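You operate a simulated robot arm through the tools that you are given. There is no shell and no other tool. Be economical: measure what you need, move in short steps, check, and stop when the job is done.

You are at the controls of a simulated two-armed robot. One attempt, no reset.

TASK
Move the board from the table cradle and lock it in the bench cradle.
Fine: leave the blue and white turn buttons open; lock the green and yellow ones.

Only the result counts: the job must be done as asked and must still hold three seconds after the hand-in. Knocking over, shifting, dropping, spilling or breaking anything else fails it.

THE ROBOT
Two 7-joint arms with two-finger parallel grippers on one trunk, on a base that drives. Base frame: it is fixed to the floor where the robot stands at the start and does not move with it; the origin is under the middle of the robot, x ahead of it, y to its left, z up; the surface under the hand at the start is at about z = 740. Readings come in mm, degrees, newtons and seconds.
The left shoulder is at the start at [50, 165, 1105], the right one opposite. With the tool pointing down near the work surface each hand reaches from about 100 to 680 mm from the robot's upright axis, wherever it stands, measured 20 degrees to its own side. Places, roughly: blue turn button [500, 0, 800]; green turn button [2500, -200, 900]; top of the bench cradle [2500, -100, 900]; white turn button [500, 200, 800]; yellow turn button [2500, 0, 900]. Payload 3.91 kg a hand.
The TCP of each hand is the grasp point between the finger pads, 30 mm short of the fingertips. In the tool frame z runs along the fingers and y along their closing line. Largest opening 110 mm; finger width 20, thickness 10; the body of the gripper, 48 by 112 mm, starts 55 mm behind the TCP.
Orientation is that of the tool frame in the base frame, as a unit quaternion [w, x, y, z]. With the fingers straight down and closing along the base's y, the tool's x points along the base's -x, its y along +y and its z along -z.

THE INTERFACE
- The arms move only by the tool move_arm. It takes "left_moves", "right_moves" or both (then of equal length, played together; a hand with none holds still); each is a list of rows, each a list of 7 numbers: the turn, a rotation vector about the base's x, y, z in degrees, then the shift along the base's x, y, z in mm, then the closure, from 0 (fully open) to 1 (shut). In form: [[rx, ry, rz, x, y, z, gripper], ...]. A call has 1 to 10 rows; each row is the pose to reach, as a shift and turn from the pose commanded when the call began. A row lasts 0.2 s, in which the tool goes at most 50 mm and 8.6 degrees; a call with a longer step from one row to the next is refused whole, and so is a gripper value outside its range. Where a pose cannot be reached the arm comes as near as it can. A force on the tool above 40 N (or 10 N above the force at the start of the call, whichever is more), or a blocked arm, ends the call early, and 0.2 s more pass. Each finger travels about 45 mm/s and halts on what it meets, pressing with about 26 N; the grip force reading is that of the motor and also rises with nothing between the fingers. The clock runs only during rows and for 0.2 s after the last one: add rows that repeat a pose to give the fingers time. The reply holds the time, the measured pose of the TCP, the force on the tool along the base axes, the opening and the grip force, in the units named above and with some noise, with the torque about the TCP (base axes, N m) and any sound that the robot's microphone picked up, and new pictures: "views" is both (left out), scene, wrist or none (wrist: the cameras of the hands that moved).
- Cameras (640 x 400 px; columns grow to the right, rows downward): "scene" is now at [118.6, 9.5, 1274.9]; the picture's right is [0.11, -0.99, 0.00], its down [-0.56, -0.06, -0.83] and it looks along [0.82, 0.09, -0.56] (base axes); focal length 267 px, centre (320, 200). "left" rides on the left gripper at [72, -17, -103] in its tool frame; the picture's right is [0.23, 0.97, 0.00], its down [-0.76, 0.18, -0.62] and it looks along [-0.61, 0.14, 0.78] (tool axes); focal length 222 px, centre (320, 200). "right" rides on the right gripper at [72, 17, -103] in its tool frame; the picture's right is [-0.23, 0.97, 0.00], its down [-0.76, -0.18, -0.62] and it looks along [-0.61, -0.14, 0.78] (tool axes); focal length 222 px, centre (320, 200). There is no depth. A picture from a camera that has moved, and an enlarged one, comes with that camera's place and axes in the base frame and with its lens.
- raise_lower(by): slides the trunk up (or, below 0, down) by that many mm; the arms and the scene camera ride with it, the base frame stays. It gives what a move gives, with no picture.
- steer(legs): drives the robot by 1 to 6 legs, each [ahead, left, turn to the left] in mm, mm and degrees, along the robot's own axes; the way and the turn of a leg run together, so that a leg with both is an arc; at most 1500 mm and 180 degrees a leg. The arms and the cameras ride along, it lands a little off, and it stops where it bumps. It gives what a move gives, and a new picture of the scene camera.
- head_to(pan, tilt): turns the head with the scene camera to pan (to the left, within 80 degrees either way) and tilt (down, from -29 to 69), counted from straight ahead of the robot. It gives what a move gives, and a new picture of the scene camera.
- close_up(camera, box): a new picture of the part [left, top, right, bottom] of that camera's present view, enlarged. The clock stands still meanwhile.
- finish_job(): hands the job in; it is judged then, once.

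Go step by step. Nothing tells you exact positions but the pictures and the camera data: compare them with the known pose of the tool, close in by small moves and look again before you grip or let go. The budget is 120 turns and 260 pictures, counting those below and the enlarged ones. Unless the task says otherwise, let go and move clear before handing in, and close with one line.

The tools are called after ">>>" by a JSON object that holds its "name" and its "arguments". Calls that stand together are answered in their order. move_arm: Moves the arms, as the interface text tells. Its arguments: {"type":"object","properties":{"left_moves":{"type":"array"},"right_moves":{"type":"array"},"views":{"type":"string","enum":["both","scene","wrist","none"]}},"required":[]} The other tools are called the same way: raise_lower (by) slides the trunk up or down; steer (legs) drives the base; head_to (pan, tilt) turns the head that bears the scene camera; close_up (camera, box) takes an enlarged picture of a part of a camera's view; finish_job () hands the job in.

At the start:

```text
time_s: 0.0
left_tool_pos: [417.4, 238.5, 1089.2]
left_tool_rot: [0.0, -0.001, 1.0, 0.0]
left_force: [0.0, 0.3, 0.2]
left_torque: [0.0, 0.0, 0.03]
left_gripper_width: 110.2
left_grip_force: 0.1
right_tool_pos: [337.1, -101.7, 1139.2]
right_tool_rot: [0.0, 0.0, 1.0, 0.001]
right_force: [0.4, 0.1, -0.2]
right_torque: [0.0, 0.01, 0.0]
right_gripper_width: 110.0
right_grip_force: 0.1
trunk travel left (down, up): [-325.0, 178.0]
robot x, y, heading: [-0.6, 2.4, 0.1]
head pan, tilt: [6.4, 34.1]
```

scene: 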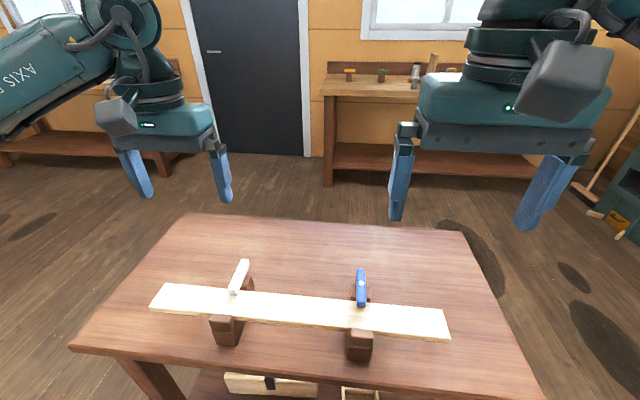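
right: 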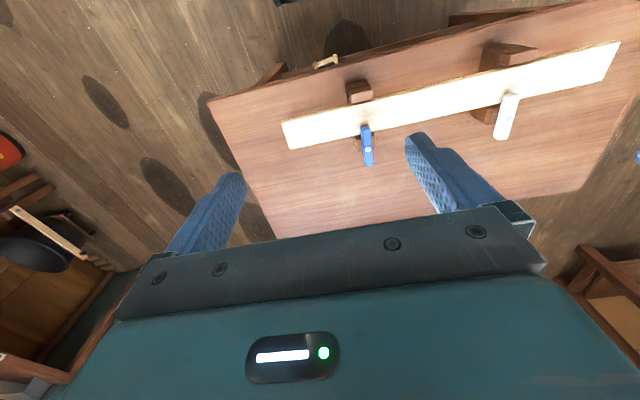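
left: 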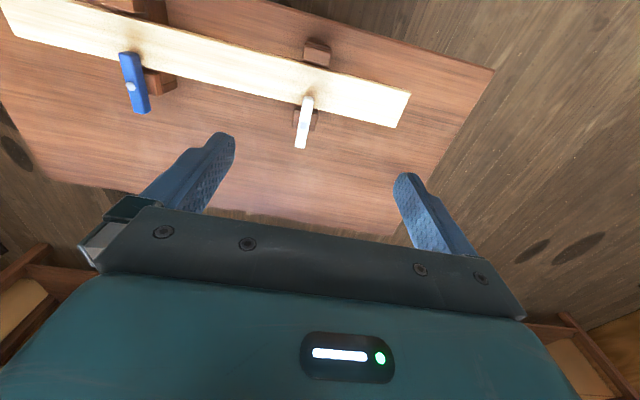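

I see the board in the table cradle with white and blue turn buttons, and the bench far ahead with yellow and green buttons. I take close looks first.

>>> {"name": "close_up", "arguments": {"camera": "scene", "box": [140, 240, 460, 380]}}

>>> {"name": "close_up", "arguments": {"camera": "scene", "box": [310, 40, 480, 150]}}

>>> {"name": "close_up", "arguments": {"camera": "left", "box": [0, 0, 420, 200]}}

>>> {"name": "close_up", "arguments": {"camera": "right", "box": [270, 20, 640, 200]}}

```text
2.00 times, centred on (300, 310) of scene
camera zoom: at [118.6, 9.5, 1274.9], right [0.11, -0.99, 0.0], down [-0.56, -0.06, -0.83], along [0.82, 0.09, -0.56], focal length 534 px, centre (360, -20)
```

zoom: 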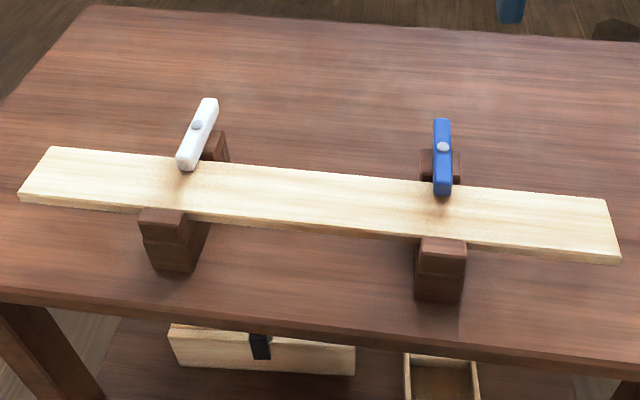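

```text
3.64 times, centred on (395, 95) of scene
camera zoom: at [118.6, 9.5, 1274.9], right [0.11, -0.99, 0.0], down [-0.56, -0.06, -0.83], along [0.82, 0.09, -0.56], focal length 972 px, centre (47, 582)
```

zoom: 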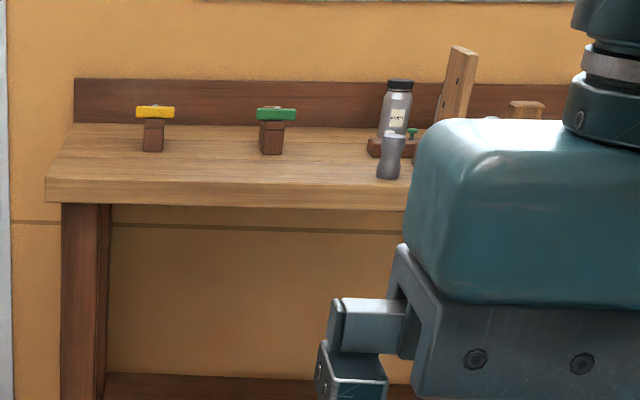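

```text
1.52 times, centred on (210, 100) of left
camera zoom: at [345.6, 220.6, 1192.9], right [-0.23, 0.97, 0.0], down [0.76, 0.18, 0.62], along [0.61, 0.14, -0.78], focal length 338 px, centre (488, 352)
```

zoom: 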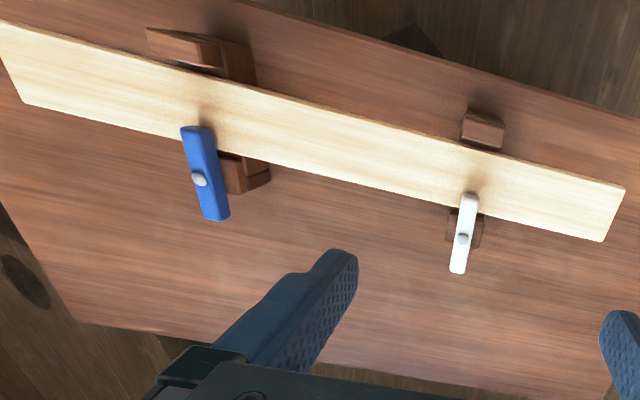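

```text
1.73 times, centred on (455, 110) of right
camera zoom: at [264.8, -84.0, 1242.5], right [0.23, 0.97, 0.0], down [0.76, -0.18, 0.62], along [0.61, -0.14, -0.78], focal length 384 px, centre (86, 356)
```

zoom: 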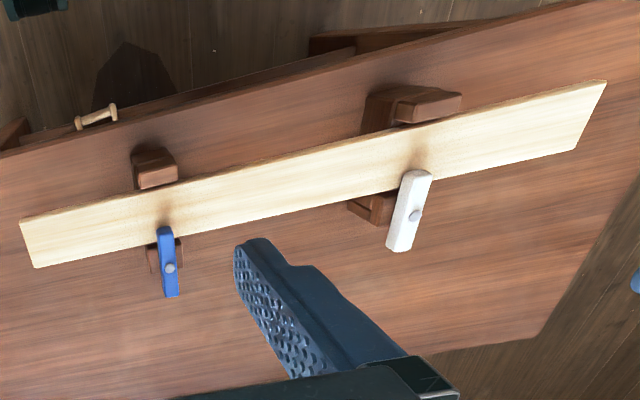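

The buttons' pivots triangulate to about blue (480,-34,832) and white (482,224,832), both lying across the board (locked). I bring each hand above its button.

>>> {"name": "move_arm", "arguments": {"left_moves": [[0, 0, 0, 10, -2, -26, 0], [0, 0, 0, 21, -5, -53, 0], [0, 0, 0, 32, -7, -80, 0], [0, 0, 0, 42, -9, -106, 0], [0, 0, 0, 53, -12, -133, 0], [0, 0, 0, 64, -14, -159, 0]], "right_moves": [[0, 0, 0, 24, 11, -35, 0], [0, 0, 0, 48, 23, -70, 0], [0, 0, 0, 72, 34, -105, 0], [0, 0, 0, 96, 45, -140, 0], [0, 0, 0, 120, 57, -175, 0], [0, 0, 0, 144, 68, -209, 0]], "views": "both"}}

```text
time_s: 1.4
left_tool_pos: [481.1, 225.5, 928.8]
left_tool_rot: [0.0, -0.002, 1.0, -0.001]
left_force: [0.3, 0.4, 0.5]
left_torque: [0.02, -0.01, 0.01]
left_gripper_width: 110.2
left_grip_force: 0.1
right_tool_pos: [483.0, -31.2, 927.6]
right_tool_rot: [0.0, 0.001, 1.0, 0.001]
right_force: [0.4, -0.4, -0.4]
right_torque: [0.03, -0.01, -0.01]
right_gripper_width: 109.8
right_grip_force: 0.0
trunk travel left (down, up): [-325.0, 178.0]
robot x, y, heading: [1.9, 0.3, -0.2]
head pan, tilt: [6.4, 34.1]
camera scene: at [119.1, 9.7, 1274.9], right [0.11, -0.99, 0.0], down [-0.56, -0.06, -0.83], along [0.82, 0.09, -0.56], focal length 267 px, centre (320, 200)
camera right: at [410.6, -14.3, 1032.3], right [0.23, 0.97, 0.0], down [0.76, -0.18, 0.62], along [0.61, -0.14, -0.78], focal length 222 px, centre (320, 200)
camera left: at [409.4, 206.7, 1033.0], right [-0.23, 0.97, 0.0], down [0.76, 0.18, 0.62], along [0.61, 0.14, -0.78], focal length 222 px, centre (320, 200)
```

scene: 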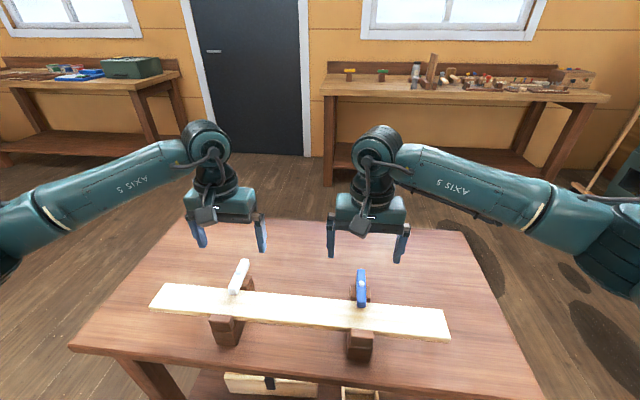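
right: 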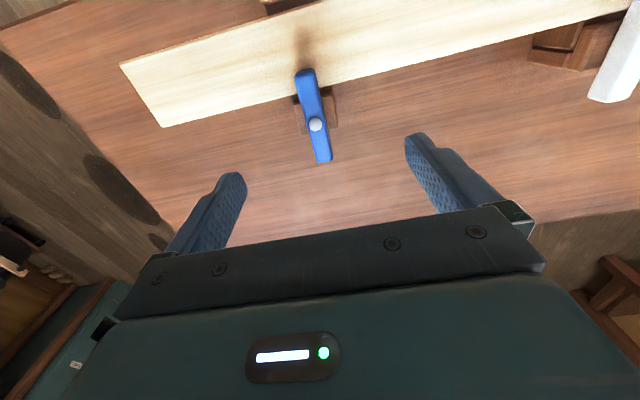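
left: 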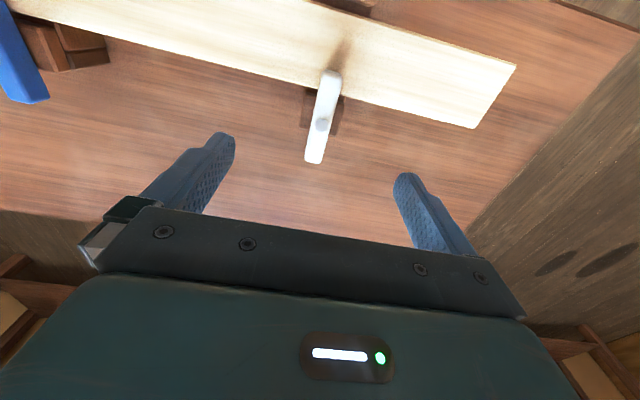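

Pivot pins now come out at blue (478,-33,836) and white (478,225,836); the buttons lie along x. I lower both open hands around them, tips at about z 826.

>>> {"name": "move_arm", "arguments": {"left_moves": [[0, 0, 0, -2, 0, -35, 0], [0, 0, 0, -3, 0, -72, 0], [0, 0, 0, -3, 0, -72, 0]], "right_moves": [[0, 0, 0, -3, -1, -35, 0], [0, 0, 0, -4, -1, -71, 0], [0, 0, 0, -4, -1, -71, 0]], "views": "both"}}

>>> {"name": "close_up", "arguments": {"camera": "scene", "box": [180, 180, 420, 330]}}

```text
time_s: 2.2
left_tool_pos: [479.5, 222.6, 855.8]
left_tool_rot: [0.0, 0.0, 1.0, 0.0]
left_force: [-1.3, 0.4, -0.2]
left_torque: [-0.03, 0.02, -0.01]
left_gripper_width: 110.0
left_grip_force: 0.0
right_tool_pos: [477.7, -32.5, 857.7]
right_tool_rot: [0.0, 0.0, 1.0, 0.001]
right_force: [-0.7, 0.1, -0.2]
right_torque: [-0.02, -0.01, -0.01]
right_gripper_width: 110.0
right_grip_force: 0.1
trunk travel left (down, up): [-325.0, 178.0]
robot x, y, heading: [1.5, -0.2, -0.0]
head pan, tilt: [6.4, 34.1]
camera scene: at [118.6, 9.4, 1274.9], right [0.11, -0.99, 0.0], down [-0.56, -0.06, -0.83], along [0.82, 0.09, -0.56], focal length 267 px, centre (320, 200)
camera right: at [405.2, -16.2, 961.7], right [0.23, 0.97, 0.0], down [0.76, -0.18, 0.62], along [0.61, -0.14, -0.78], focal length 222 px, centre (320, 200)
camera left: at [407.3, 205.3, 959.8], right [-0.23, 0.97, 0.0], down [0.76, 0.18, 0.62], along [0.61, 0.14, -0.78], focal length 222 px, centre (320, 200)
```

scene: 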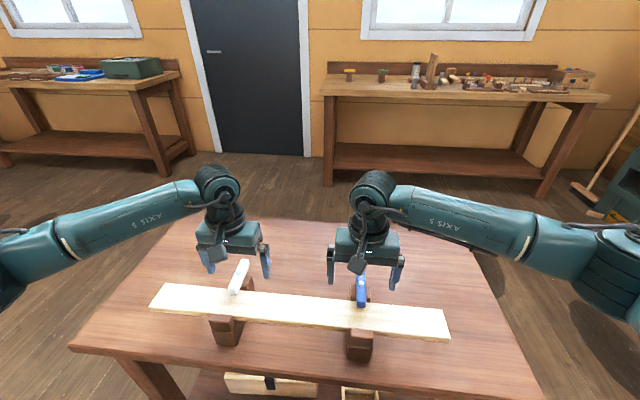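
right: 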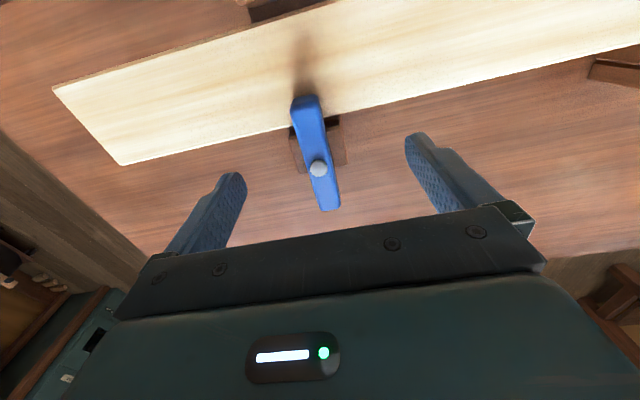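
left: 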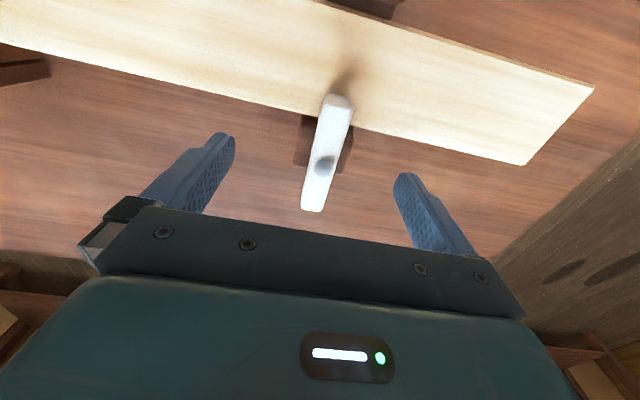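

```text
2.67 times, centred on (300, 255) of scene
camera zoom: at [118.6, 9.4, 1274.9], right [0.11, -0.99, 0.0], down [-0.56, -0.06, -0.83], along [0.82, 0.09, -0.56], focal length 712 px, centre (373, 53)
```

zoom: 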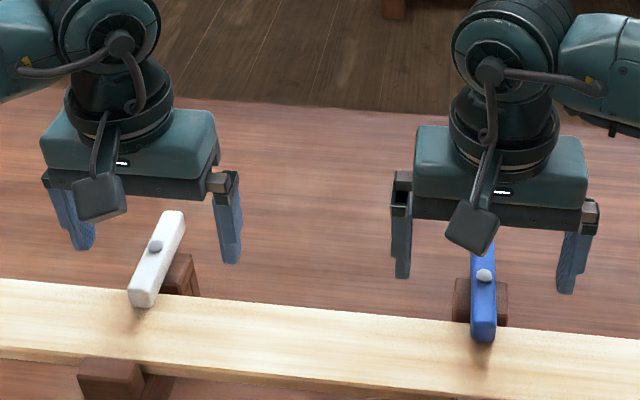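

The tips flank the buttons and look slightly above mid-thickness. I lower 14 mm and close, checking the width to tell button (≈18) from post (≈38).

>>> {"name": "move_arm", "arguments": {"left_moves": [[0, 0, 0, 0, 0, -14, 0], [0, 0, 0, 0, 0, -14, 0.5], [0, 0, 0, 0, 0, -14, 0.8], [0, 0, 0, 0, 0, -14, 1], [0, 0, 0, 0, 0, -14, 1], [0, 0, 0, 0, 0, -14, 1], [0, 0, 0, 0, 0, -14, 1], [0, 0, 0, 0, 0, -14, 1]], "right_moves": [[0, 0, 0, 0, 0, -14, 0], [0, 0, 0, 0, 0, -14, 0.5], [0, 0, 0, 0, 0, -14, 0.8], [0, 0, 0, 0, 0, -14, 1], [0, 0, 0, 0, 0, -14, 1], [0, 0, 0, 0, 0, -14, 1], [0, 0, 0, 0, 0, -14, 1], [0, 0, 0, 0, 0, -14, 1]], "views": "wrist"}}

>>> {"name": "close_up", "arguments": {"camera": "scene", "box": [180, 180, 420, 330]}}

```text
time_s: 4.0
left_tool_pos: [479.0, 224.2, 844.0]
left_tool_rot: [0.0, -0.002, 1.0, 0.002]
left_force: [0.0, 18.9, -0.8]
left_torque: [-0.15, 0.03, -0.23]
left_gripper_width: 18.0
left_grip_force: 44.7
right_tool_pos: [477.3, -34.4, 844.1]
right_tool_rot: [0.0, 0.001, 1.0, -0.002]
right_force: [-4.3, -18.4, 2.7]
right_torque: [-0.17, 0.26, -0.04]
right_gripper_width: 18.0
right_grip_force: 44.7
trunk travel left (down, up): [-325.0, 178.0]
robot x, y, heading: [0.6, 1.0, 0.1]
head pan, tilt: [6.4, 34.1]
camera right: at [405.1, -16.7, 947.9], right [0.23, 0.97, 0.0], down [0.76, -0.18, 0.62], along [0.61, -0.15, -0.78], focal length 222 px, centre (320, 200)
camera left: at [407.1, 206.8, 946.6], right [-0.23, 0.97, 0.0], down [0.76, 0.18, 0.62], along [0.61, 0.15, -0.78], focal length 222 px, centre (320, 200)
```

right: 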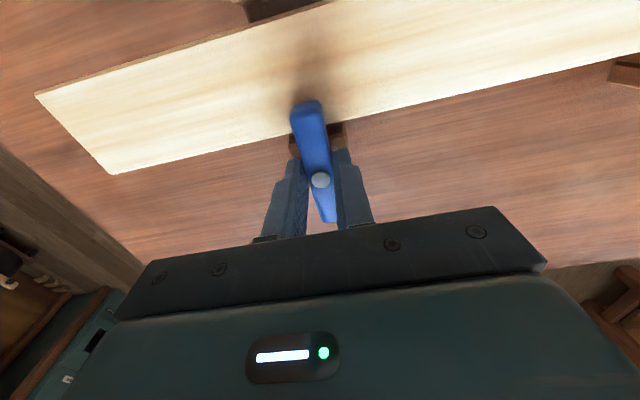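
left: 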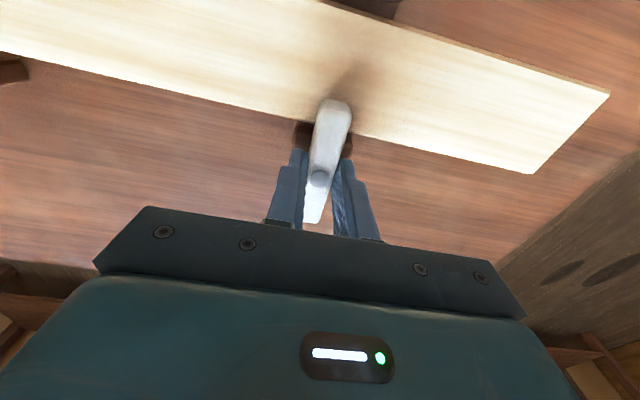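

```text
2.67 times, centred on (300, 255) of scene
camera zoom: at [118.2, 9.6, 1275.0], right [0.11, -0.99, 0.0], down [-0.56, -0.06, -0.83], along [0.82, 0.09, -0.56], focal length 712 px, centre (373, 53)
```

zoom: 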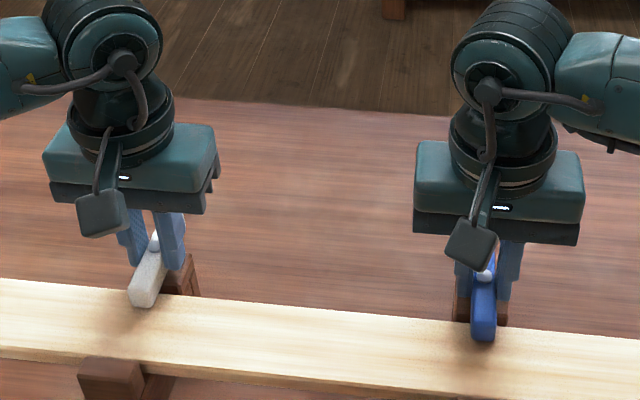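

Both grips read 18 mm, so the buttons are held. I trim 1.5 mm toward the lateral force and turn 34°, cameras swinging outward.

>>> {"name": "move_arm", "arguments": {"left_moves": [[0, 0, 0, 0, 1.5, 0, 1], [0, 0, -8.5, 0, 1.5, 0, 1], [0, 0, -17, 0, 1.5, 0, 1], [0, 0, -25.5, 0, 1.5, 0, 1], [0, 0, -34, 0, 1.5, 0, 1]], "right_moves": [[0, 0, 0, 0, -1.5, 0, 1], [0, 0, 8.5, 0, -1.5, 0, 1], [0, 0, 17, 0, -1.5, 0, 1], [0, 0, 25.5, 0, -1.5, 0, 1], [0, 0, 34, 0, -1.5, 0, 1]], "views": "wrist"}}

```text
time_s: 5.2
left_tool_pos: [479.7, 225.4, 843.6]
left_tool_rot: [0.0, 0.293, 0.956, 0.0]
left_force: [1.8, 13.5, -13.1]
left_torque: [-0.2, -1.1, 0.03]
left_gripper_width: 17.9
left_grip_force: 44.7
right_tool_pos: [479.3, -35.0, 844.3]
right_tool_rot: [-0.001, -0.291, 0.957, 0.0]
right_force: [-3.9, -9.8, -1.1]
right_torque: [-0.18, 0.33, -1.74]
right_gripper_width: 33.6
right_grip_force: 44.9
trunk travel left (down, up): [-325.0, 178.0]
robot x, y, heading: [-3.0, 0.4, 0.0]
head pan, tilt: [6.4, 34.1]
camera right: at [408.9, -60.7, 947.7], right [-0.35, 0.94, 0.0], down [0.73, 0.28, 0.62], along [0.58, 0.22, -0.78], focal length 222 px, centre (320, 200)
camera left: at [410.3, 251.9, 946.7], right [0.36, 0.93, 0.0], down [0.73, -0.28, 0.62], along [0.58, -0.22, -0.78], focal length 222 px, centre (320, 200)
```

right: 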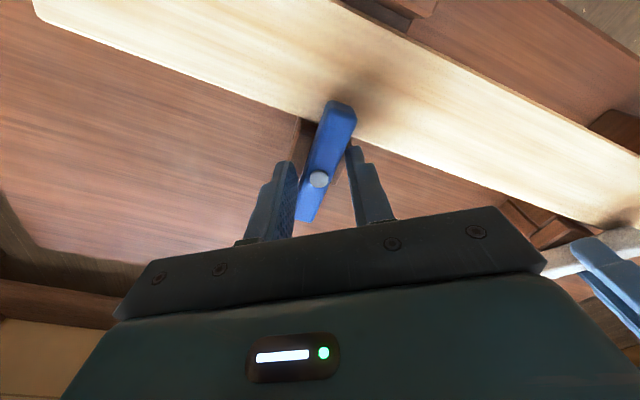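
left: 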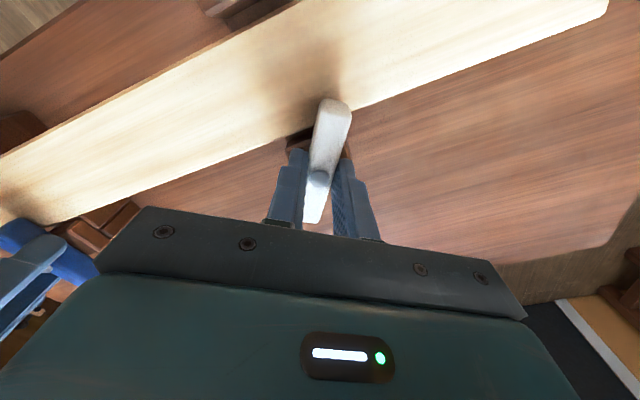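

The white button turns clockwise; blue resisted counter-clockwise (fingers spread instead). I bring the right hand back and try clockwise, while white goes on to fully open.

>>> {"name": "move_arm", "arguments": {"left_moves": [[0, 0, -8, 0, 0, 0, 1], [0, 0, -16, 0, 0, 0, 1], [0, 0, -24, 0, 0, 0, 1], [0, 0, -32, 0, 0, 0, 1], [0, 0, -40, 0, 0, 0, 1], [0, 0, -48, 0, 0, 0, 1], [0, 0, -56, 0, 0, 0, 1], [0, 0, -56, 0, 0, 0, 1]], "right_moves": [[0, 0, -8.5, 0, 0, 0, 1], [0, 0, -17, 0, 0, 0, 1], [0, 0, -25.5, 0, 0, 0, 1], [0, 0, -34, 0, 0, 0, 1], [0, 0, -42.5, 0, 0, 0, 1], [0, 0, -51, 0, 0, 0, 1], [0, 0, -59.5, 0, 0, 0, 1], [0, 0, -68, 0, 0, 0, 1]], "views": "both"}}

```text
time_s: 5.8
left_tool_pos: [476.2, 228.7, 847.4]
left_tool_rot: [0.007, 0.365, 0.931, 0.005]
left_force: [5.7, 2.0, -4.6]
left_torque: [-0.34, 0.05, 0.03]
left_gripper_width: 17.6
left_grip_force: 45.4
left hand out of reach, approached as far as the arm can: row 2
right_tool_pos: [481.0, -34.8, 844.0]
right_tool_rot: [0.0, -0.179, 0.984, 0.001]
right_force: [7.3, 7.4, -10.6]
right_torque: [-0.04, 0.17, -1.27]
right_gripper_width: 25.6
right_grip_force: 45.5
trunk travel left (down, up): [-325.0, 178.0]
robot x, y, heading: [0.1, 2.6, -0.1]
head pan, tilt: [6.4, 34.1]
stopped in row 2 (left hand): the force on the tool passed its limit at 74 N (the readings are from after the stop); the commanded pose is now the measured one
camera scene: at [121.3, 10.3, 1274.6], right [0.11, -0.99, 0.0], down [-0.56, -0.06, -0.83], along [0.82, 0.09, -0.56], focal length 267 px, centre (320, 200)
camera right: at [406.4, -44.3, 947.6], right [-0.13, 0.99, 0.0], down [0.78, 0.1, 0.62], along [0.62, 0.08, -0.78], focal length 222 px, centre (320, 200)
camera left: at [411.0, 263.4, 949.4], right [0.5, 0.87, 0.01], down [0.67, -0.39, 0.63], along [0.55, -0.3, -0.77], focal length 222 px, centre (320, 200)
```

scene: 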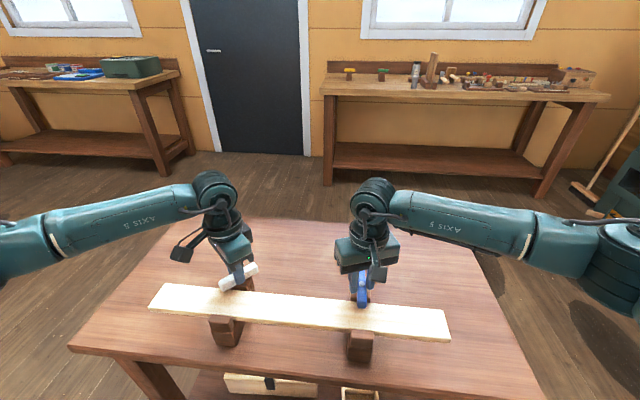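
right: 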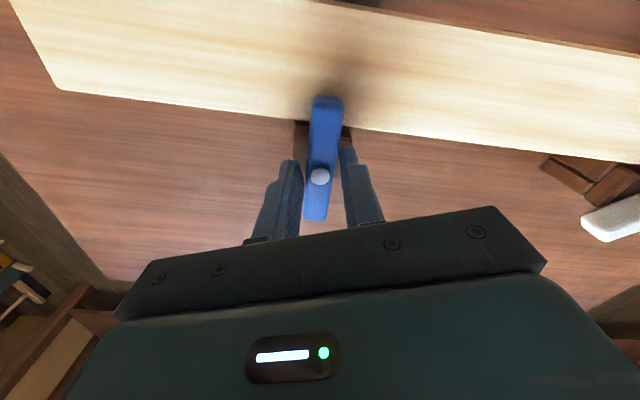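
left: 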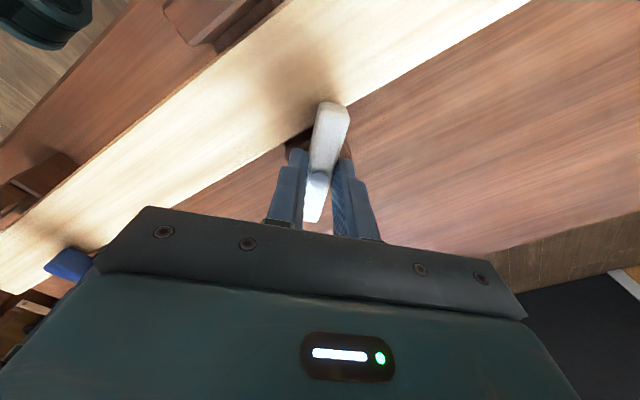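

White turned about 42° to the left wrist's limit; I release and lift the left hand to finish it by pushing later. Meanwhile the right hand turns blue clockwise.

>>> {"name": "move_arm", "arguments": {"left_moves": [[0, 0, 0, 0, 0, 0, 0.7], [0, 0, 0, 0, 0, 0, 0.65], [0, 0, 0, 0, 0, 0, 0.65], [0, 0, 0, 0, 0, 25, 0.65], [0, 0, 0, 0, 0, 50, 0.65], [0, 0, 8, 0, 0, 60, 0.9], [0, 0, 16, 0, 0, 60, 1], [0, 0, 24, 0, 0, 60, 1], [0, 0, 32, 0, 0, 60, 1], [0, 0, 40, 0, 0, 60, 1]], "right_moves": [[0, 0, -7, -1, 0, 0, 1], [0, 0, -14, -2, 0, 0, 1], [0, 0, -21, -3, 0, 0, 1], [0, 0, -27, -3, 0, 0, 1], [0, 0, -33, -3, 0, 0, 1], [0, 0, -39, -3, 0, 0, 1], [0, 0, -45, -3, 0, 0, 1], [0, 0, -51, -3, 0, 0, 1], [0, 0, -57, -3, 0, 0, 1], [0, 0, -61, -3, 0, 0, 1]], "views": "both"}}

```text
time_s: 8.0
left_tool_pos: [476.1, 228.6, 906.5]
left_tool_rot: [0.005, 0.042, 0.999, 0.008]
left_force: [-0.7, -1.0, -1.2]
left_torque: [0.03, 0.0, 0.0]
left_gripper_width: 0.0
left_grip_force: 26.0
right_tool_pos: [477.2, -31.8, 844.6]
right_tool_rot: [0.001, 0.335, 0.942, 0.005]
right_force: [10.1, 9.4, -13.4]
right_torque: [0.08, -0.02, 0.06]
right_gripper_width: 18.0
right_grip_force: 45.2
trunk travel left (down, up): [-325.0, 178.0]
robot x, y, heading: [-0.0, 2.1, 0.3]
head pan, tilt: [6.4, 34.1]
stopped in row 10 (right hand): the force on the tool passed its limit at 40 N (the readings are from after the stop); the commanded pose is now the measured one
camera scene: at [120.9, 10.2, 1275.0], right [0.11, -0.99, 0.0], down [-0.56, -0.06, -0.83], along [0.82, 0.09, -0.56], focal length 267 px, centre (320, 200)
camera right: at [431.0, 25.7, 948.3], right [0.79, 0.61, 0.01], down [0.48, -0.62, 0.62], along [0.39, -0.49, -0.78], focal length 222 px, centre (320, 200)
camera left: at [402.3, 214.5, 1010.4], right [-0.14, 0.99, 0.01], down [0.77, 0.1, 0.63], along [0.62, 0.1, -0.77], focal length 222 px, centre (320, 200)
```

scene: 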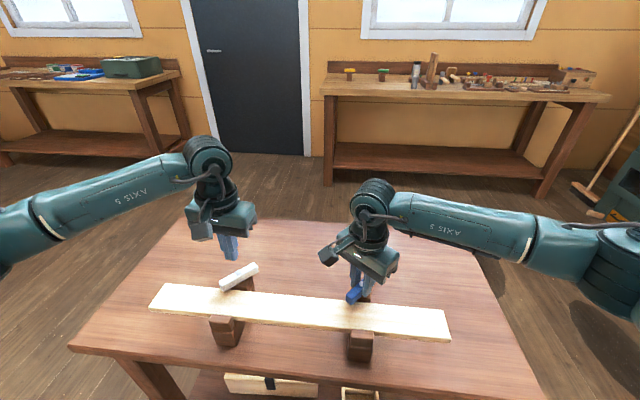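
right: 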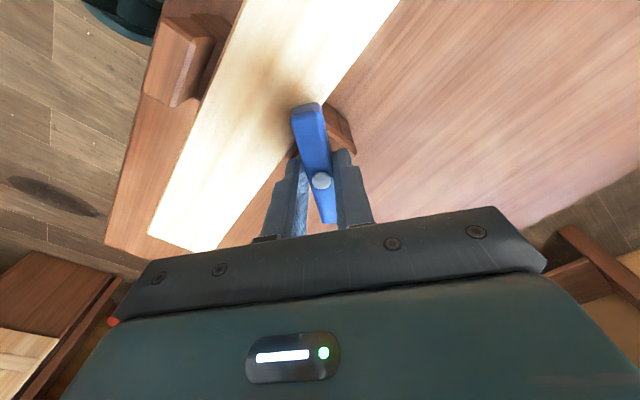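
left: 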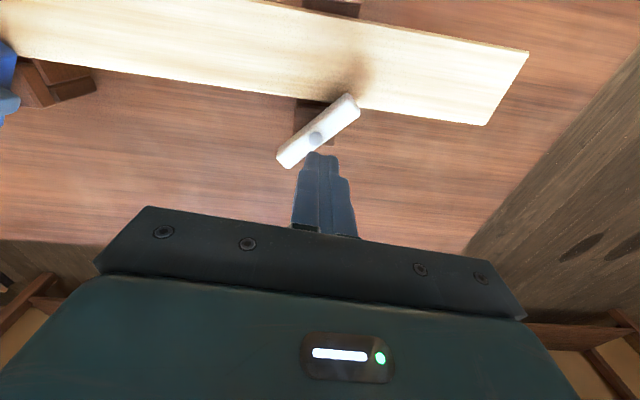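

Blue turns clockwise too (39° so far). I keep turning blue with a force-relieving shift, and the left hand, closed, pushes the white button's far end toward -x to finish opening it.

>>> {"name": "move_arm", "arguments": {"left_moves": [[0, 0, 5, 40, -15, 0, 1], [0, 0, 5, 69, -28, -10, 1], [0, 0, 5, 69, -28, -45, 1], [0, 0, 5, 69, -28, -61, 1], [0, 0, 5, 57, -28, -61, 1], [0, 0, 5, 45, -28, -61, 1], [0, 0, 5, 33, -28, -61, 1], [0, 0, 5, 21, -28, -61, 1], [0, 0, 5, 21, -28, -61, 1]], "right_moves": [[0, 0, 0, 2, 1, 1, 1], [0, 0, -7, 2, 1, 1, 1], [0, 0, -14, 2, 1, 1, 1], [0, 0, -21, 2, 1, 1, 1], [0, 0, -28, 2, 1, 1, 1], [0, 0, -35, 2, 1, 1, 1], [0, 0, -42, 2, 1, 1, 1], [0, 0, -49, 2, 1, 1, 1], [0, 0, -51, 2, 1, 1, 1]], "views": "both"}}

```text
time_s: 9.5
left_tool_pos: [518.7, 189.7, 844.7]
left_tool_rot: [0.011, 0.005, 1.0, -0.001]
left_force: [2.5, -3.6, 0.1]
left_torque: [-0.05, -0.09, 0.03]
left_gripper_width: 0.0
left_grip_force: 25.9
right_tool_pos: [478.6, -32.1, 843.7]
right_tool_rot: [-0.001, 0.634, 0.773, 0.005]
right_force: [14.4, 5.4, -19.1]
right_torque: [0.82, -0.15, 0.03]
right_gripper_width: 18.1
right_grip_force: 45.2
trunk travel left (down, up): [-325.0, 178.0]
robot x, y, heading: [1.4, 1.2, 0.0]
head pan, tilt: [6.4, 34.1]
stopped in row 7 (left hand): the force on the tool passed its limit at 48 N (the readings are from after the stop); the commanded pose is now the measured one
camera scene: at [122.6, 9.2, 1274.8], right [0.11, -0.99, 0.0], down [-0.56, -0.06, -0.83], along [0.82, 0.09, -0.56], focal length 267 px, centre (320, 200)
camera right: at [481.0, 42.6, 948.9], right [1.0, -0.03, 0.0], down [-0.03, -0.79, 0.62], along [-0.02, -0.62, -0.79], focal length 222 px, centre (320, 200)
camera left: at [444.0, 173.7, 947.8], right [-0.22, 0.98, -0.01], down [0.75, 0.17, 0.64], along [0.63, 0.14, -0.77], focal length 222 px, centre (320, 200)
```

scene: 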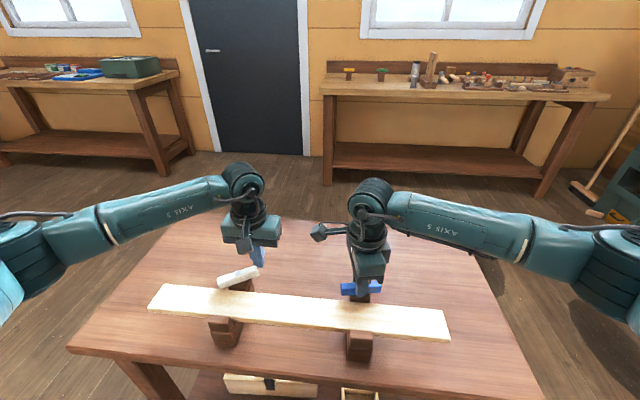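
right: 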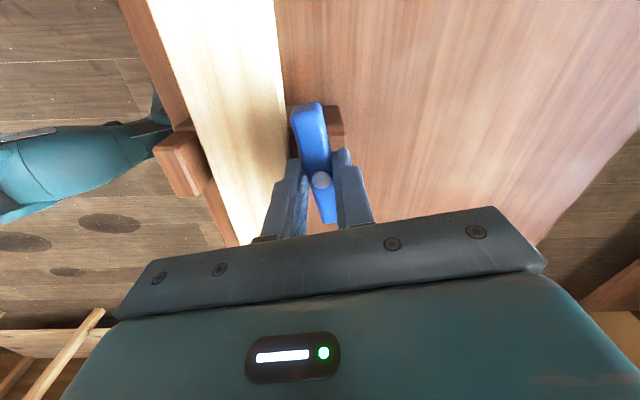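
left: 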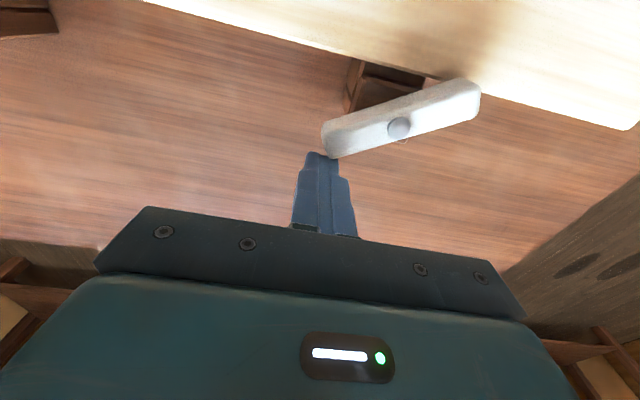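

Blue is at about 79° and white about 60°. I finish both: right turns 11° more, left pushes on in small steps.

>>> {"name": "move_arm", "arguments": {"left_moves": [[0, 0, 0, -4, 0, 0, 1], [0, 0, 0, -8, 0, 0, 1], [0, 0, 0, -12, 0, 0, 1], [0, 0, 0, -16, 0, 0, 1], [0, 0, 0, -20, 0, 0, 1], [0, 0, 0, -22, 0, 0, 1]], "right_moves": [[0, 0, -4, 1, 0, 1, 1], [0, 0, -8, 1, 0, 1, 1], [0, 0, -11, 1, 0, 1, 1], [0, 0, -11, 1, 0, 1, 1], [0, 0, -11, 1, 0, 1, 0.7], [0, 0, -11, 1, 0, 1, 0.5]], "views": "both"}}

```text
time_s: 10.4
left_tool_pos: [508.6, 183.0, 846.3]
left_tool_rot: [0.015, 0.008, 1.0, -0.008]
left_force: [1.9, -4.2, -2.3]
left_torque: [-0.09, -0.1, 0.05]
left_gripper_width: 0.1
left_grip_force: 26.0
right_tool_pos: [480.4, -30.5, 844.9]
right_tool_rot: [-0.001, 0.703, 0.711, 0.004]
right_force: [13.9, 3.9, -17.3]
right_torque: [0.76, -0.33, 0.04]
right_gripper_width: 18.0
right_grip_force: 44.7
trunk travel left (down, up): [-325.0, 178.0]
robot x, y, heading: [1.2, -1.0, -0.4]
head pan, tilt: [6.4, 34.1]
stopped in row 4 (right hand): the force on the tool passed its limit at 41 N (the readings are from after the stop); the commanded pose is now the measured one
camera scene: at [122.5, 8.6, 1274.8], right [0.11, -0.99, 0.0], down [-0.56, -0.06, -0.83], along [0.82, 0.09, -0.56], focal length 267 px, centre (320, 200)
camera right: at [495.2, 40.7, 949.3], right [0.98, -0.21, 0.0], down [-0.17, -0.77, 0.62], along [-0.13, -0.6, -0.79], focal length 222 px, centre (320, 200)
camera left: at [432.8, 169.3, 948.9], right [-0.21, 0.98, -0.02], down [0.74, 0.18, 0.64], along [0.63, 0.12, -0.77], focal length 222 px, centre (320, 200)
```

scene: 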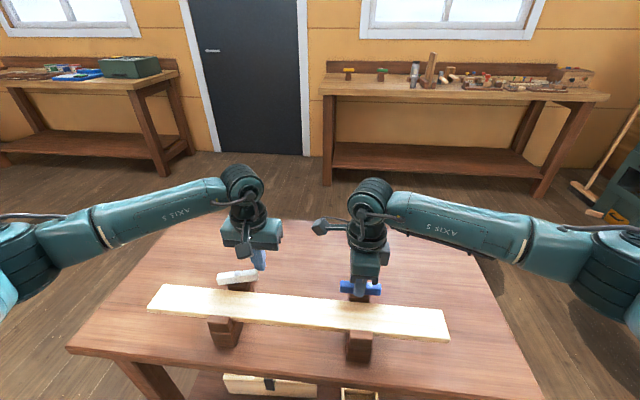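
right: 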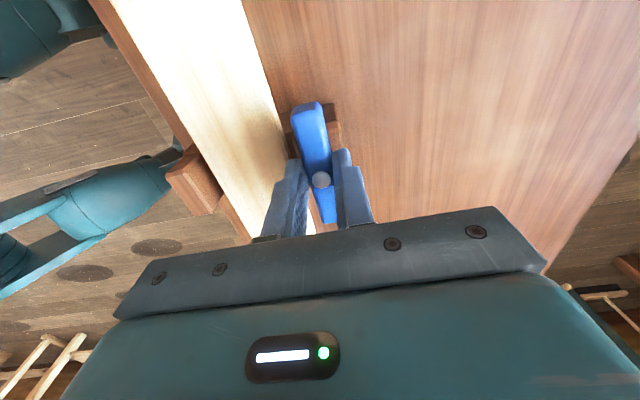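
left: 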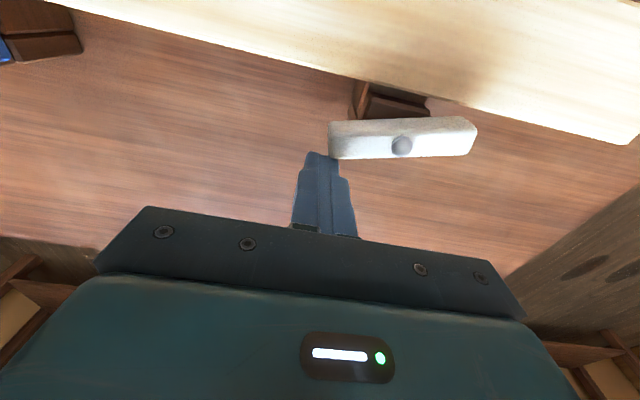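

Blue is fully open; I release it. White needs about 10° more: I reposition the pusher 10 mm inward and push on.

>>> {"name": "move_arm", "arguments": {"left_moves": [[0, 0, 0, 6, 0, 0, 1], [0, 0, 0, 6, 11, 0, 1], [0, 0, 0, 0, 11, 0, 1], [0, 0, 0, -4, 11, 0, 1], [0, 0, 0, -8, 11, 0, 1], [0, 0, 0, -11, 11, 0, 1], [0, 0, 0, -13, 11, 0, 1], [0, 0, 0, 20, 11, 0, 1], [0, 0, 0, 20, 11, 40, 1], [0, 0, 0, 20, 11, 80, 1]], "right_moves": [[0, 0, 0, 0, 0, 0, 0.8], [0, 0, 0, 0, 0, 0, 0.6], [0, 0, 0, 0, 0, 0, 0.6], [0, 0, 0, 0, 0, 0, 0.6], [0, 0, 0, 0, 0, 20, 0.6], [0, 0, 0, 0, 0, 50, 0.6], [0, 0, 0, 0, 0, 90, 0.6], [0, 0, 0, 0, -30, 120, 0.6], [0, 0, 0, 0, -60, 120, 0.6], [0, 0, 0, 0, -100, 120, 0.6]], "views": "both"}}

>>> {"name": "close_up", "arguments": {"camera": "scene", "box": [140, 240, 460, 380]}}

```text
time_s: 11.1
left_tool_pos: [513.8, 186.4, 852.1]
left_tool_rot: [0.024, 0.013, 0.999, -0.017]
left_force: [4.1, -7.8, -3.2]
left_torque: [-0.15, -0.18, 0.07]
left_gripper_width: 0.2
left_grip_force: 25.8
right_tool_pos: [477.3, -32.4, 848.9]
right_tool_rot: [-0.001, 0.702, 0.713, 0.004]
right_force: [0.5, 0.1, -0.2]
right_torque: [-0.03, 0.0, -0.02]
right_gripper_width: 44.0
right_grip_force: 0.1
trunk travel left (down, up): [-325.0, 178.0]
robot x, y, heading: [4.4, -0.3, -0.4]
head pan, tilt: [6.4, 34.1]
stopped in row 3 (left hand): the force on the tool passed its limit at 42 N (the readings are from after the stop); the commanded pose is now the measured one
camera scene: at [119.9, 7.9, 1275.0], right [0.11, -0.99, 0.0], down [-0.56, -0.06, -0.83], along [0.82, 0.09, -0.56], focal length 267 px, centre (320, 200)
camera right: at [492.2, 39.8, 952.3], right [0.98, -0.21, 0.0], down [-0.17, -0.77, 0.62], along [-0.13, -0.6, -0.79], focal length 222 px, centre (320, 200)
camera left: at [435.3, 174.9, 951.6], right [-0.2, 0.98, -0.04], down [0.74, 0.18, 0.65], along [0.65, 0.1, -0.76], focal length 222 px, centre (320, 200)
```

scene: 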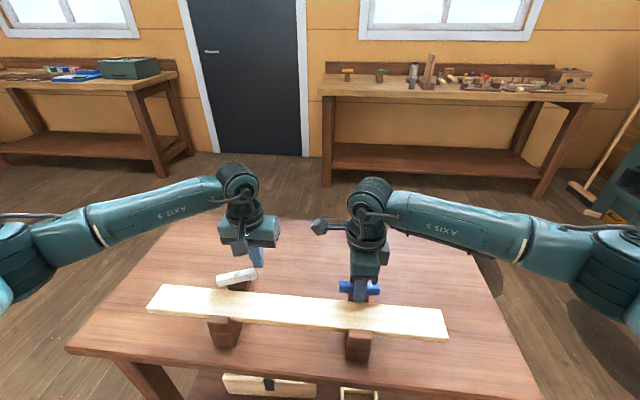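
right: 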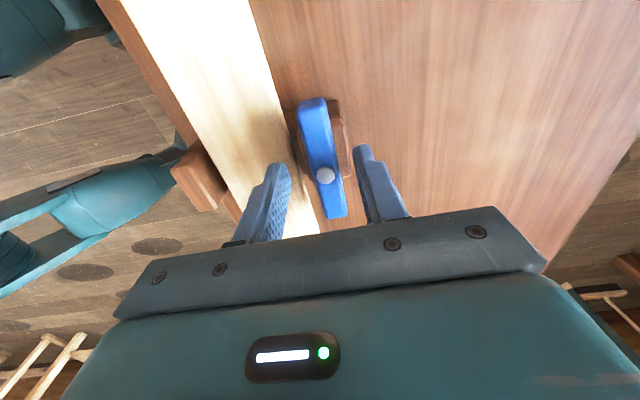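
left: 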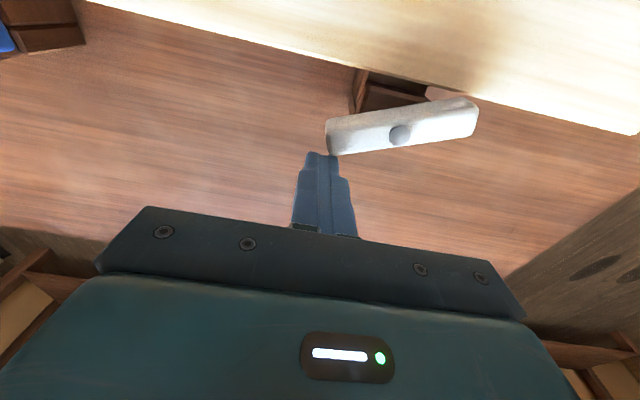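

```text
2.00 times, centred on (300, 310) of scene
camera zoom: at [119.9, 7.9, 1275.0], right [0.11, -0.99, 0.0], down [-0.56, -0.06, -0.83], along [0.82, 0.09, -0.56], focal length 534 px, centre (360, -20)
```

zoom: 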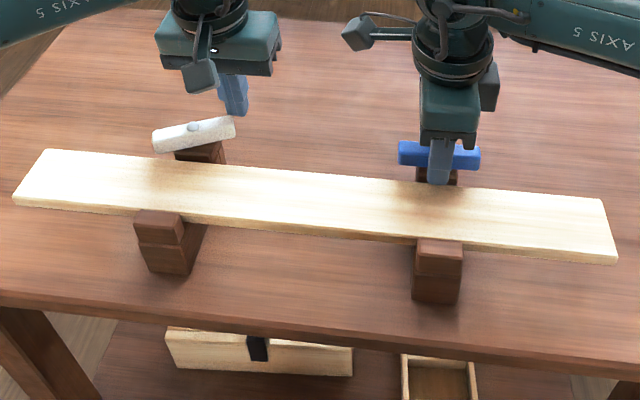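

White rests at about 70°; my sideways move dragged it a bit. I back well away first, shift inward, then push again; the right hand lifts clear.

>>> {"name": "move_arm", "arguments": {"left_moves": [[0, 0, 0, 25, 0, 0, 1], [0, 0, 0, 25, 14, -6, 1], [0, 0, 0, 14, 14, -6, 1], [0, 0, 0, 4, 14, -6, 1], [0, 0, 0, 0, 14, -6, 1], [0, 0, 0, -4, 14, -6, 1], [0, 0, 0, -8, 14, -6, 1], [0, 0, 0, -12, 14, -6, 1], [0, 0, 0, -16, 14, -6, 1], [0, 0, 0, -18, 14, -6, 1]], "right_moves": [[0, 0, 0, 0, 0, 20, 0.6], [0, 0, 0, 0, 0, 50, 0.6], [0, 0, 0, 0, 0, 90, 0.6], [0, 0, 0, 0, -30, 120, 0.6], [0, 0, 0, 0, -60, 120, 0.6], [0, 0, 0, 0, -100, 120, 0.6], [0, 0, 0, 0, -100, 120, 0.6], [0, 0, 0, 0, -100, 120, 0.6], [0, 0, 0, 0, -100, 120, 0.6], [0, 0, 0, 0, -100, 120, 0.6]], "views": "both"}}

```text
time_s: 13.3
left_tool_pos: [499.2, 203.8, 844.5]
left_tool_rot: [0.027, 0.011, 0.999, -0.015]
left_force: [26.0, -1.1, -3.3]
left_torque: [-0.2, -0.4, 0.07]
left_gripper_width: 0.2
left_grip_force: 26.4
right_tool_pos: [479.7, -131.9, 968.2]
right_tool_rot: [-0.001, 0.702, 0.712, 0.004]
right_force: [1.0, -0.8, 0.5]
right_torque: [-0.02, -0.04, 0.01]
right_gripper_width: 44.5
right_grip_force: 0.0
trunk travel left (down, up): [-325.0, 178.0]
robot x, y, heading: [4.9, -1.2, -0.3]
head pan, tilt: [6.4, 34.1]
camera scene: at [122.5, 8.0, 1274.6], right [0.11, -0.99, 0.0], down [-0.56, -0.06, -0.83], along [0.82, 0.09, -0.56], focal length 267 px, centre (320, 200)
camera right: at [495.9, -59.7, 1072.6], right [0.98, -0.21, 0.0], down [-0.17, -0.77, 0.62], along [-0.13, -0.6, -0.79], focal length 222 px, centre (320, 200)
camera left: at [420.6, 190.5, 945.1], right [-0.21, 0.98, -0.04], down [0.73, 0.18, 0.66], along [0.65, 0.11, -0.75], focal length 222 px, centre (320, 200)
```

scene: 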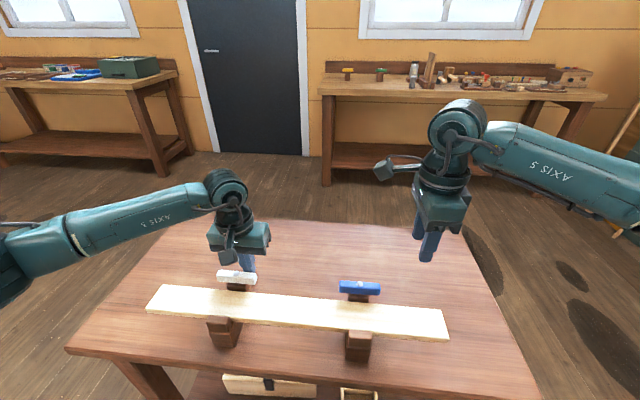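
right: 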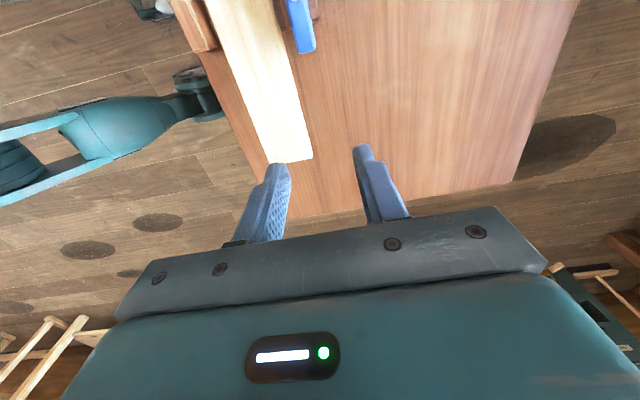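
left: 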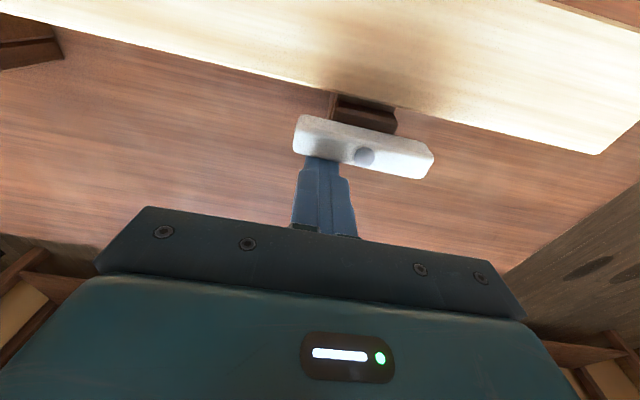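

Both table buttons are now open. I back off and lift the left hand, straighten its small tilt, and take the right hand out of the way.

>>> {"name": "move_arm", "arguments": {"left_moves": [[0, 0, 0, 20, 0, 0, 1], [0, 0, 0, 20, 0, 45, 1], [0, 0, 0, 20, 0, 90, 1], [1.7, 3.1, 1.3, -10, -20, 120, 0.6], [1.7, 3.1, 1.3, -40, -50, 120, 0.3], [1.7, 3.1, 1.3, -76, -80, 120, 0], [1.7, 3.1, 1.3, -76, -105, 120, 0], [1.7, 3.1, 1.3, -76, -111, 120, 0]], "right_moves": [[0, 0, 0, -20, -15, 20, 0.6], [0, 0, 0, -40, -40, 40, 0.6], [0, 0, 0, -60, -70, 60, 0.6], [0, 0, 0, -80, -100, 60, 0.6], [0, 0, 0, -100, -130, 60, 0.6], [0, 0, 0, -120, -150, 60, 0.6], [0, 0, 0, -120, -150, 60, 0.6], [0, 0, 0, -120, -150, 60, 0.6]], "views": "none"}}

>>> {"name": "move_arm", "arguments": {"left_moves": [[0, 0, 8.5, 0, 0, 0, 0], [0, 0, 17, 0, 0, 0, 0], [0, 0, 25.5, 0, 0, 0, 0], [0, 0, 34, 0, 0, 0, 0], [0, 0, 42.5, 0, 0, 0, 0], [0, 0, 51, 0, 0, 0, 0], [0, 0, 59.5, 0, 0, 0, 0], [0, 0, 68, 0, 0, 0, 0], [0, 0, 76.5, 0, 0, 0, 0], [0, 0, 85, 0, 0, 0, 0]], "views": "none"}}

>>> {"name": "move_arm", "arguments": {"left_moves": [[0, 0, 5, 0, 0, -25, 0], [0, 0, 5, 0, 0, -50, 0]], "views": "both"}}

```text
time_s: 15.1
left_tool_pos: [416.2, 92.9, 964.3]
left_tool_rot: [-0.004, 0.0, 1.0, -0.001]
left_force: [0.8, 0.1, -0.2]
left_torque: [-0.02, 0.0, 0.0]
left_gripper_width: 102.4
left_grip_force: 0.0
right_tool_pos: [355.6, -281.9, 1027.5]
right_tool_rot: [0.0, 0.702, 0.712, 0.005]
right_force: [-0.8, -0.1, 0.9]
right_torque: [-0.03, 0.0, 0.01]
right_gripper_width: 44.2
right_grip_force: 0.0
trunk travel left (down, up): [-325.0, 178.0]
robot x, y, heading: [-0.0, -1.3, -0.3]
head pan, tilt: [6.4, 34.1]
```

```text
time_s: 17.3
left_tool_pos: [417.7, 92.3, 964.0]
left_tool_rot: [-0.004, -0.676, 0.736, -0.003]
left_force: [-0.6, -0.6, -0.3]
left_torque: [0.03, 0.02, -0.02]
left_gripper_width: 110.0
left_grip_force: 0.2
right_tool_pos: [355.9, -282.1, 1027.5]
right_tool_rot: [-0.001, 0.702, 0.712, 0.005]
right_force: [0.1, -0.5, 0.8]
right_torque: [0.0, 0.04, 0.0]
right_gripper_width: 43.9
right_grip_force: 0.0
trunk travel left (down, up): [-325.0, 178.0]
robot x, y, heading: [2.2, 0.4, -0.3]
head pan, tilt: [6.4, 34.1]
```

```text
time_s: 17.9
left_tool_pos: [417.3, 92.1, 913.2]
left_tool_rot: [0.002, 0.708, -0.706, 0.003]
left_force: [0.5, -0.4, 0.5]
left_torque: [0.01, -0.03, -0.01]
left_gripper_width: 110.1
left_grip_force: 0.0
right_tool_pos: [357.1, -281.9, 1027.8]
right_tool_rot: [0.0, 0.702, 0.712, 0.004]
right_force: [0.3, 0.3, 0.4]
right_torque: [0.03, 0.02, 0.01]
right_gripper_width: 43.8
right_grip_force: 0.1
trunk travel left (down, up): [-325.0, 178.0]
robot x, y, heading: [1.4, -3.7, -0.5]
head pan, tilt: [6.4, 34.1]
camera scene: at [119.8, 8.1, 1274.9], right [0.11, -0.99, 0.0], down [-0.56, -0.06, -0.83], along [0.82, 0.09, -0.56], focal length 267 px, centre (320, 200)
camera left: at [435.0, 20.3, 1018.3], right [-0.97, -0.23, 0.0], down [-0.18, 0.77, 0.62], along [-0.14, 0.6, -0.79], focal length 222 px, centre (320, 200)
```

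scene: 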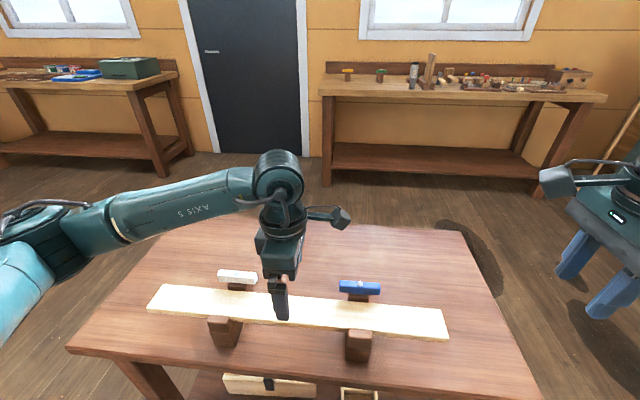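
left: 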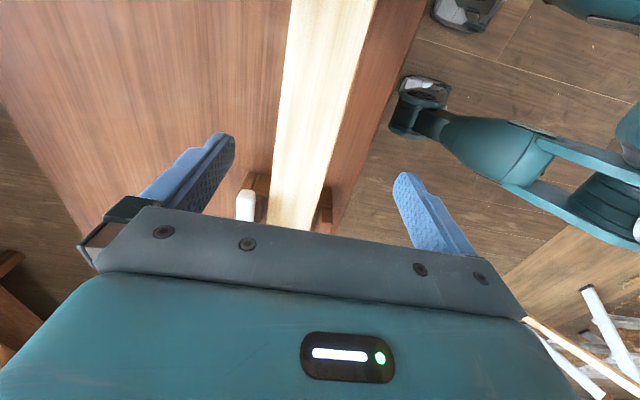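

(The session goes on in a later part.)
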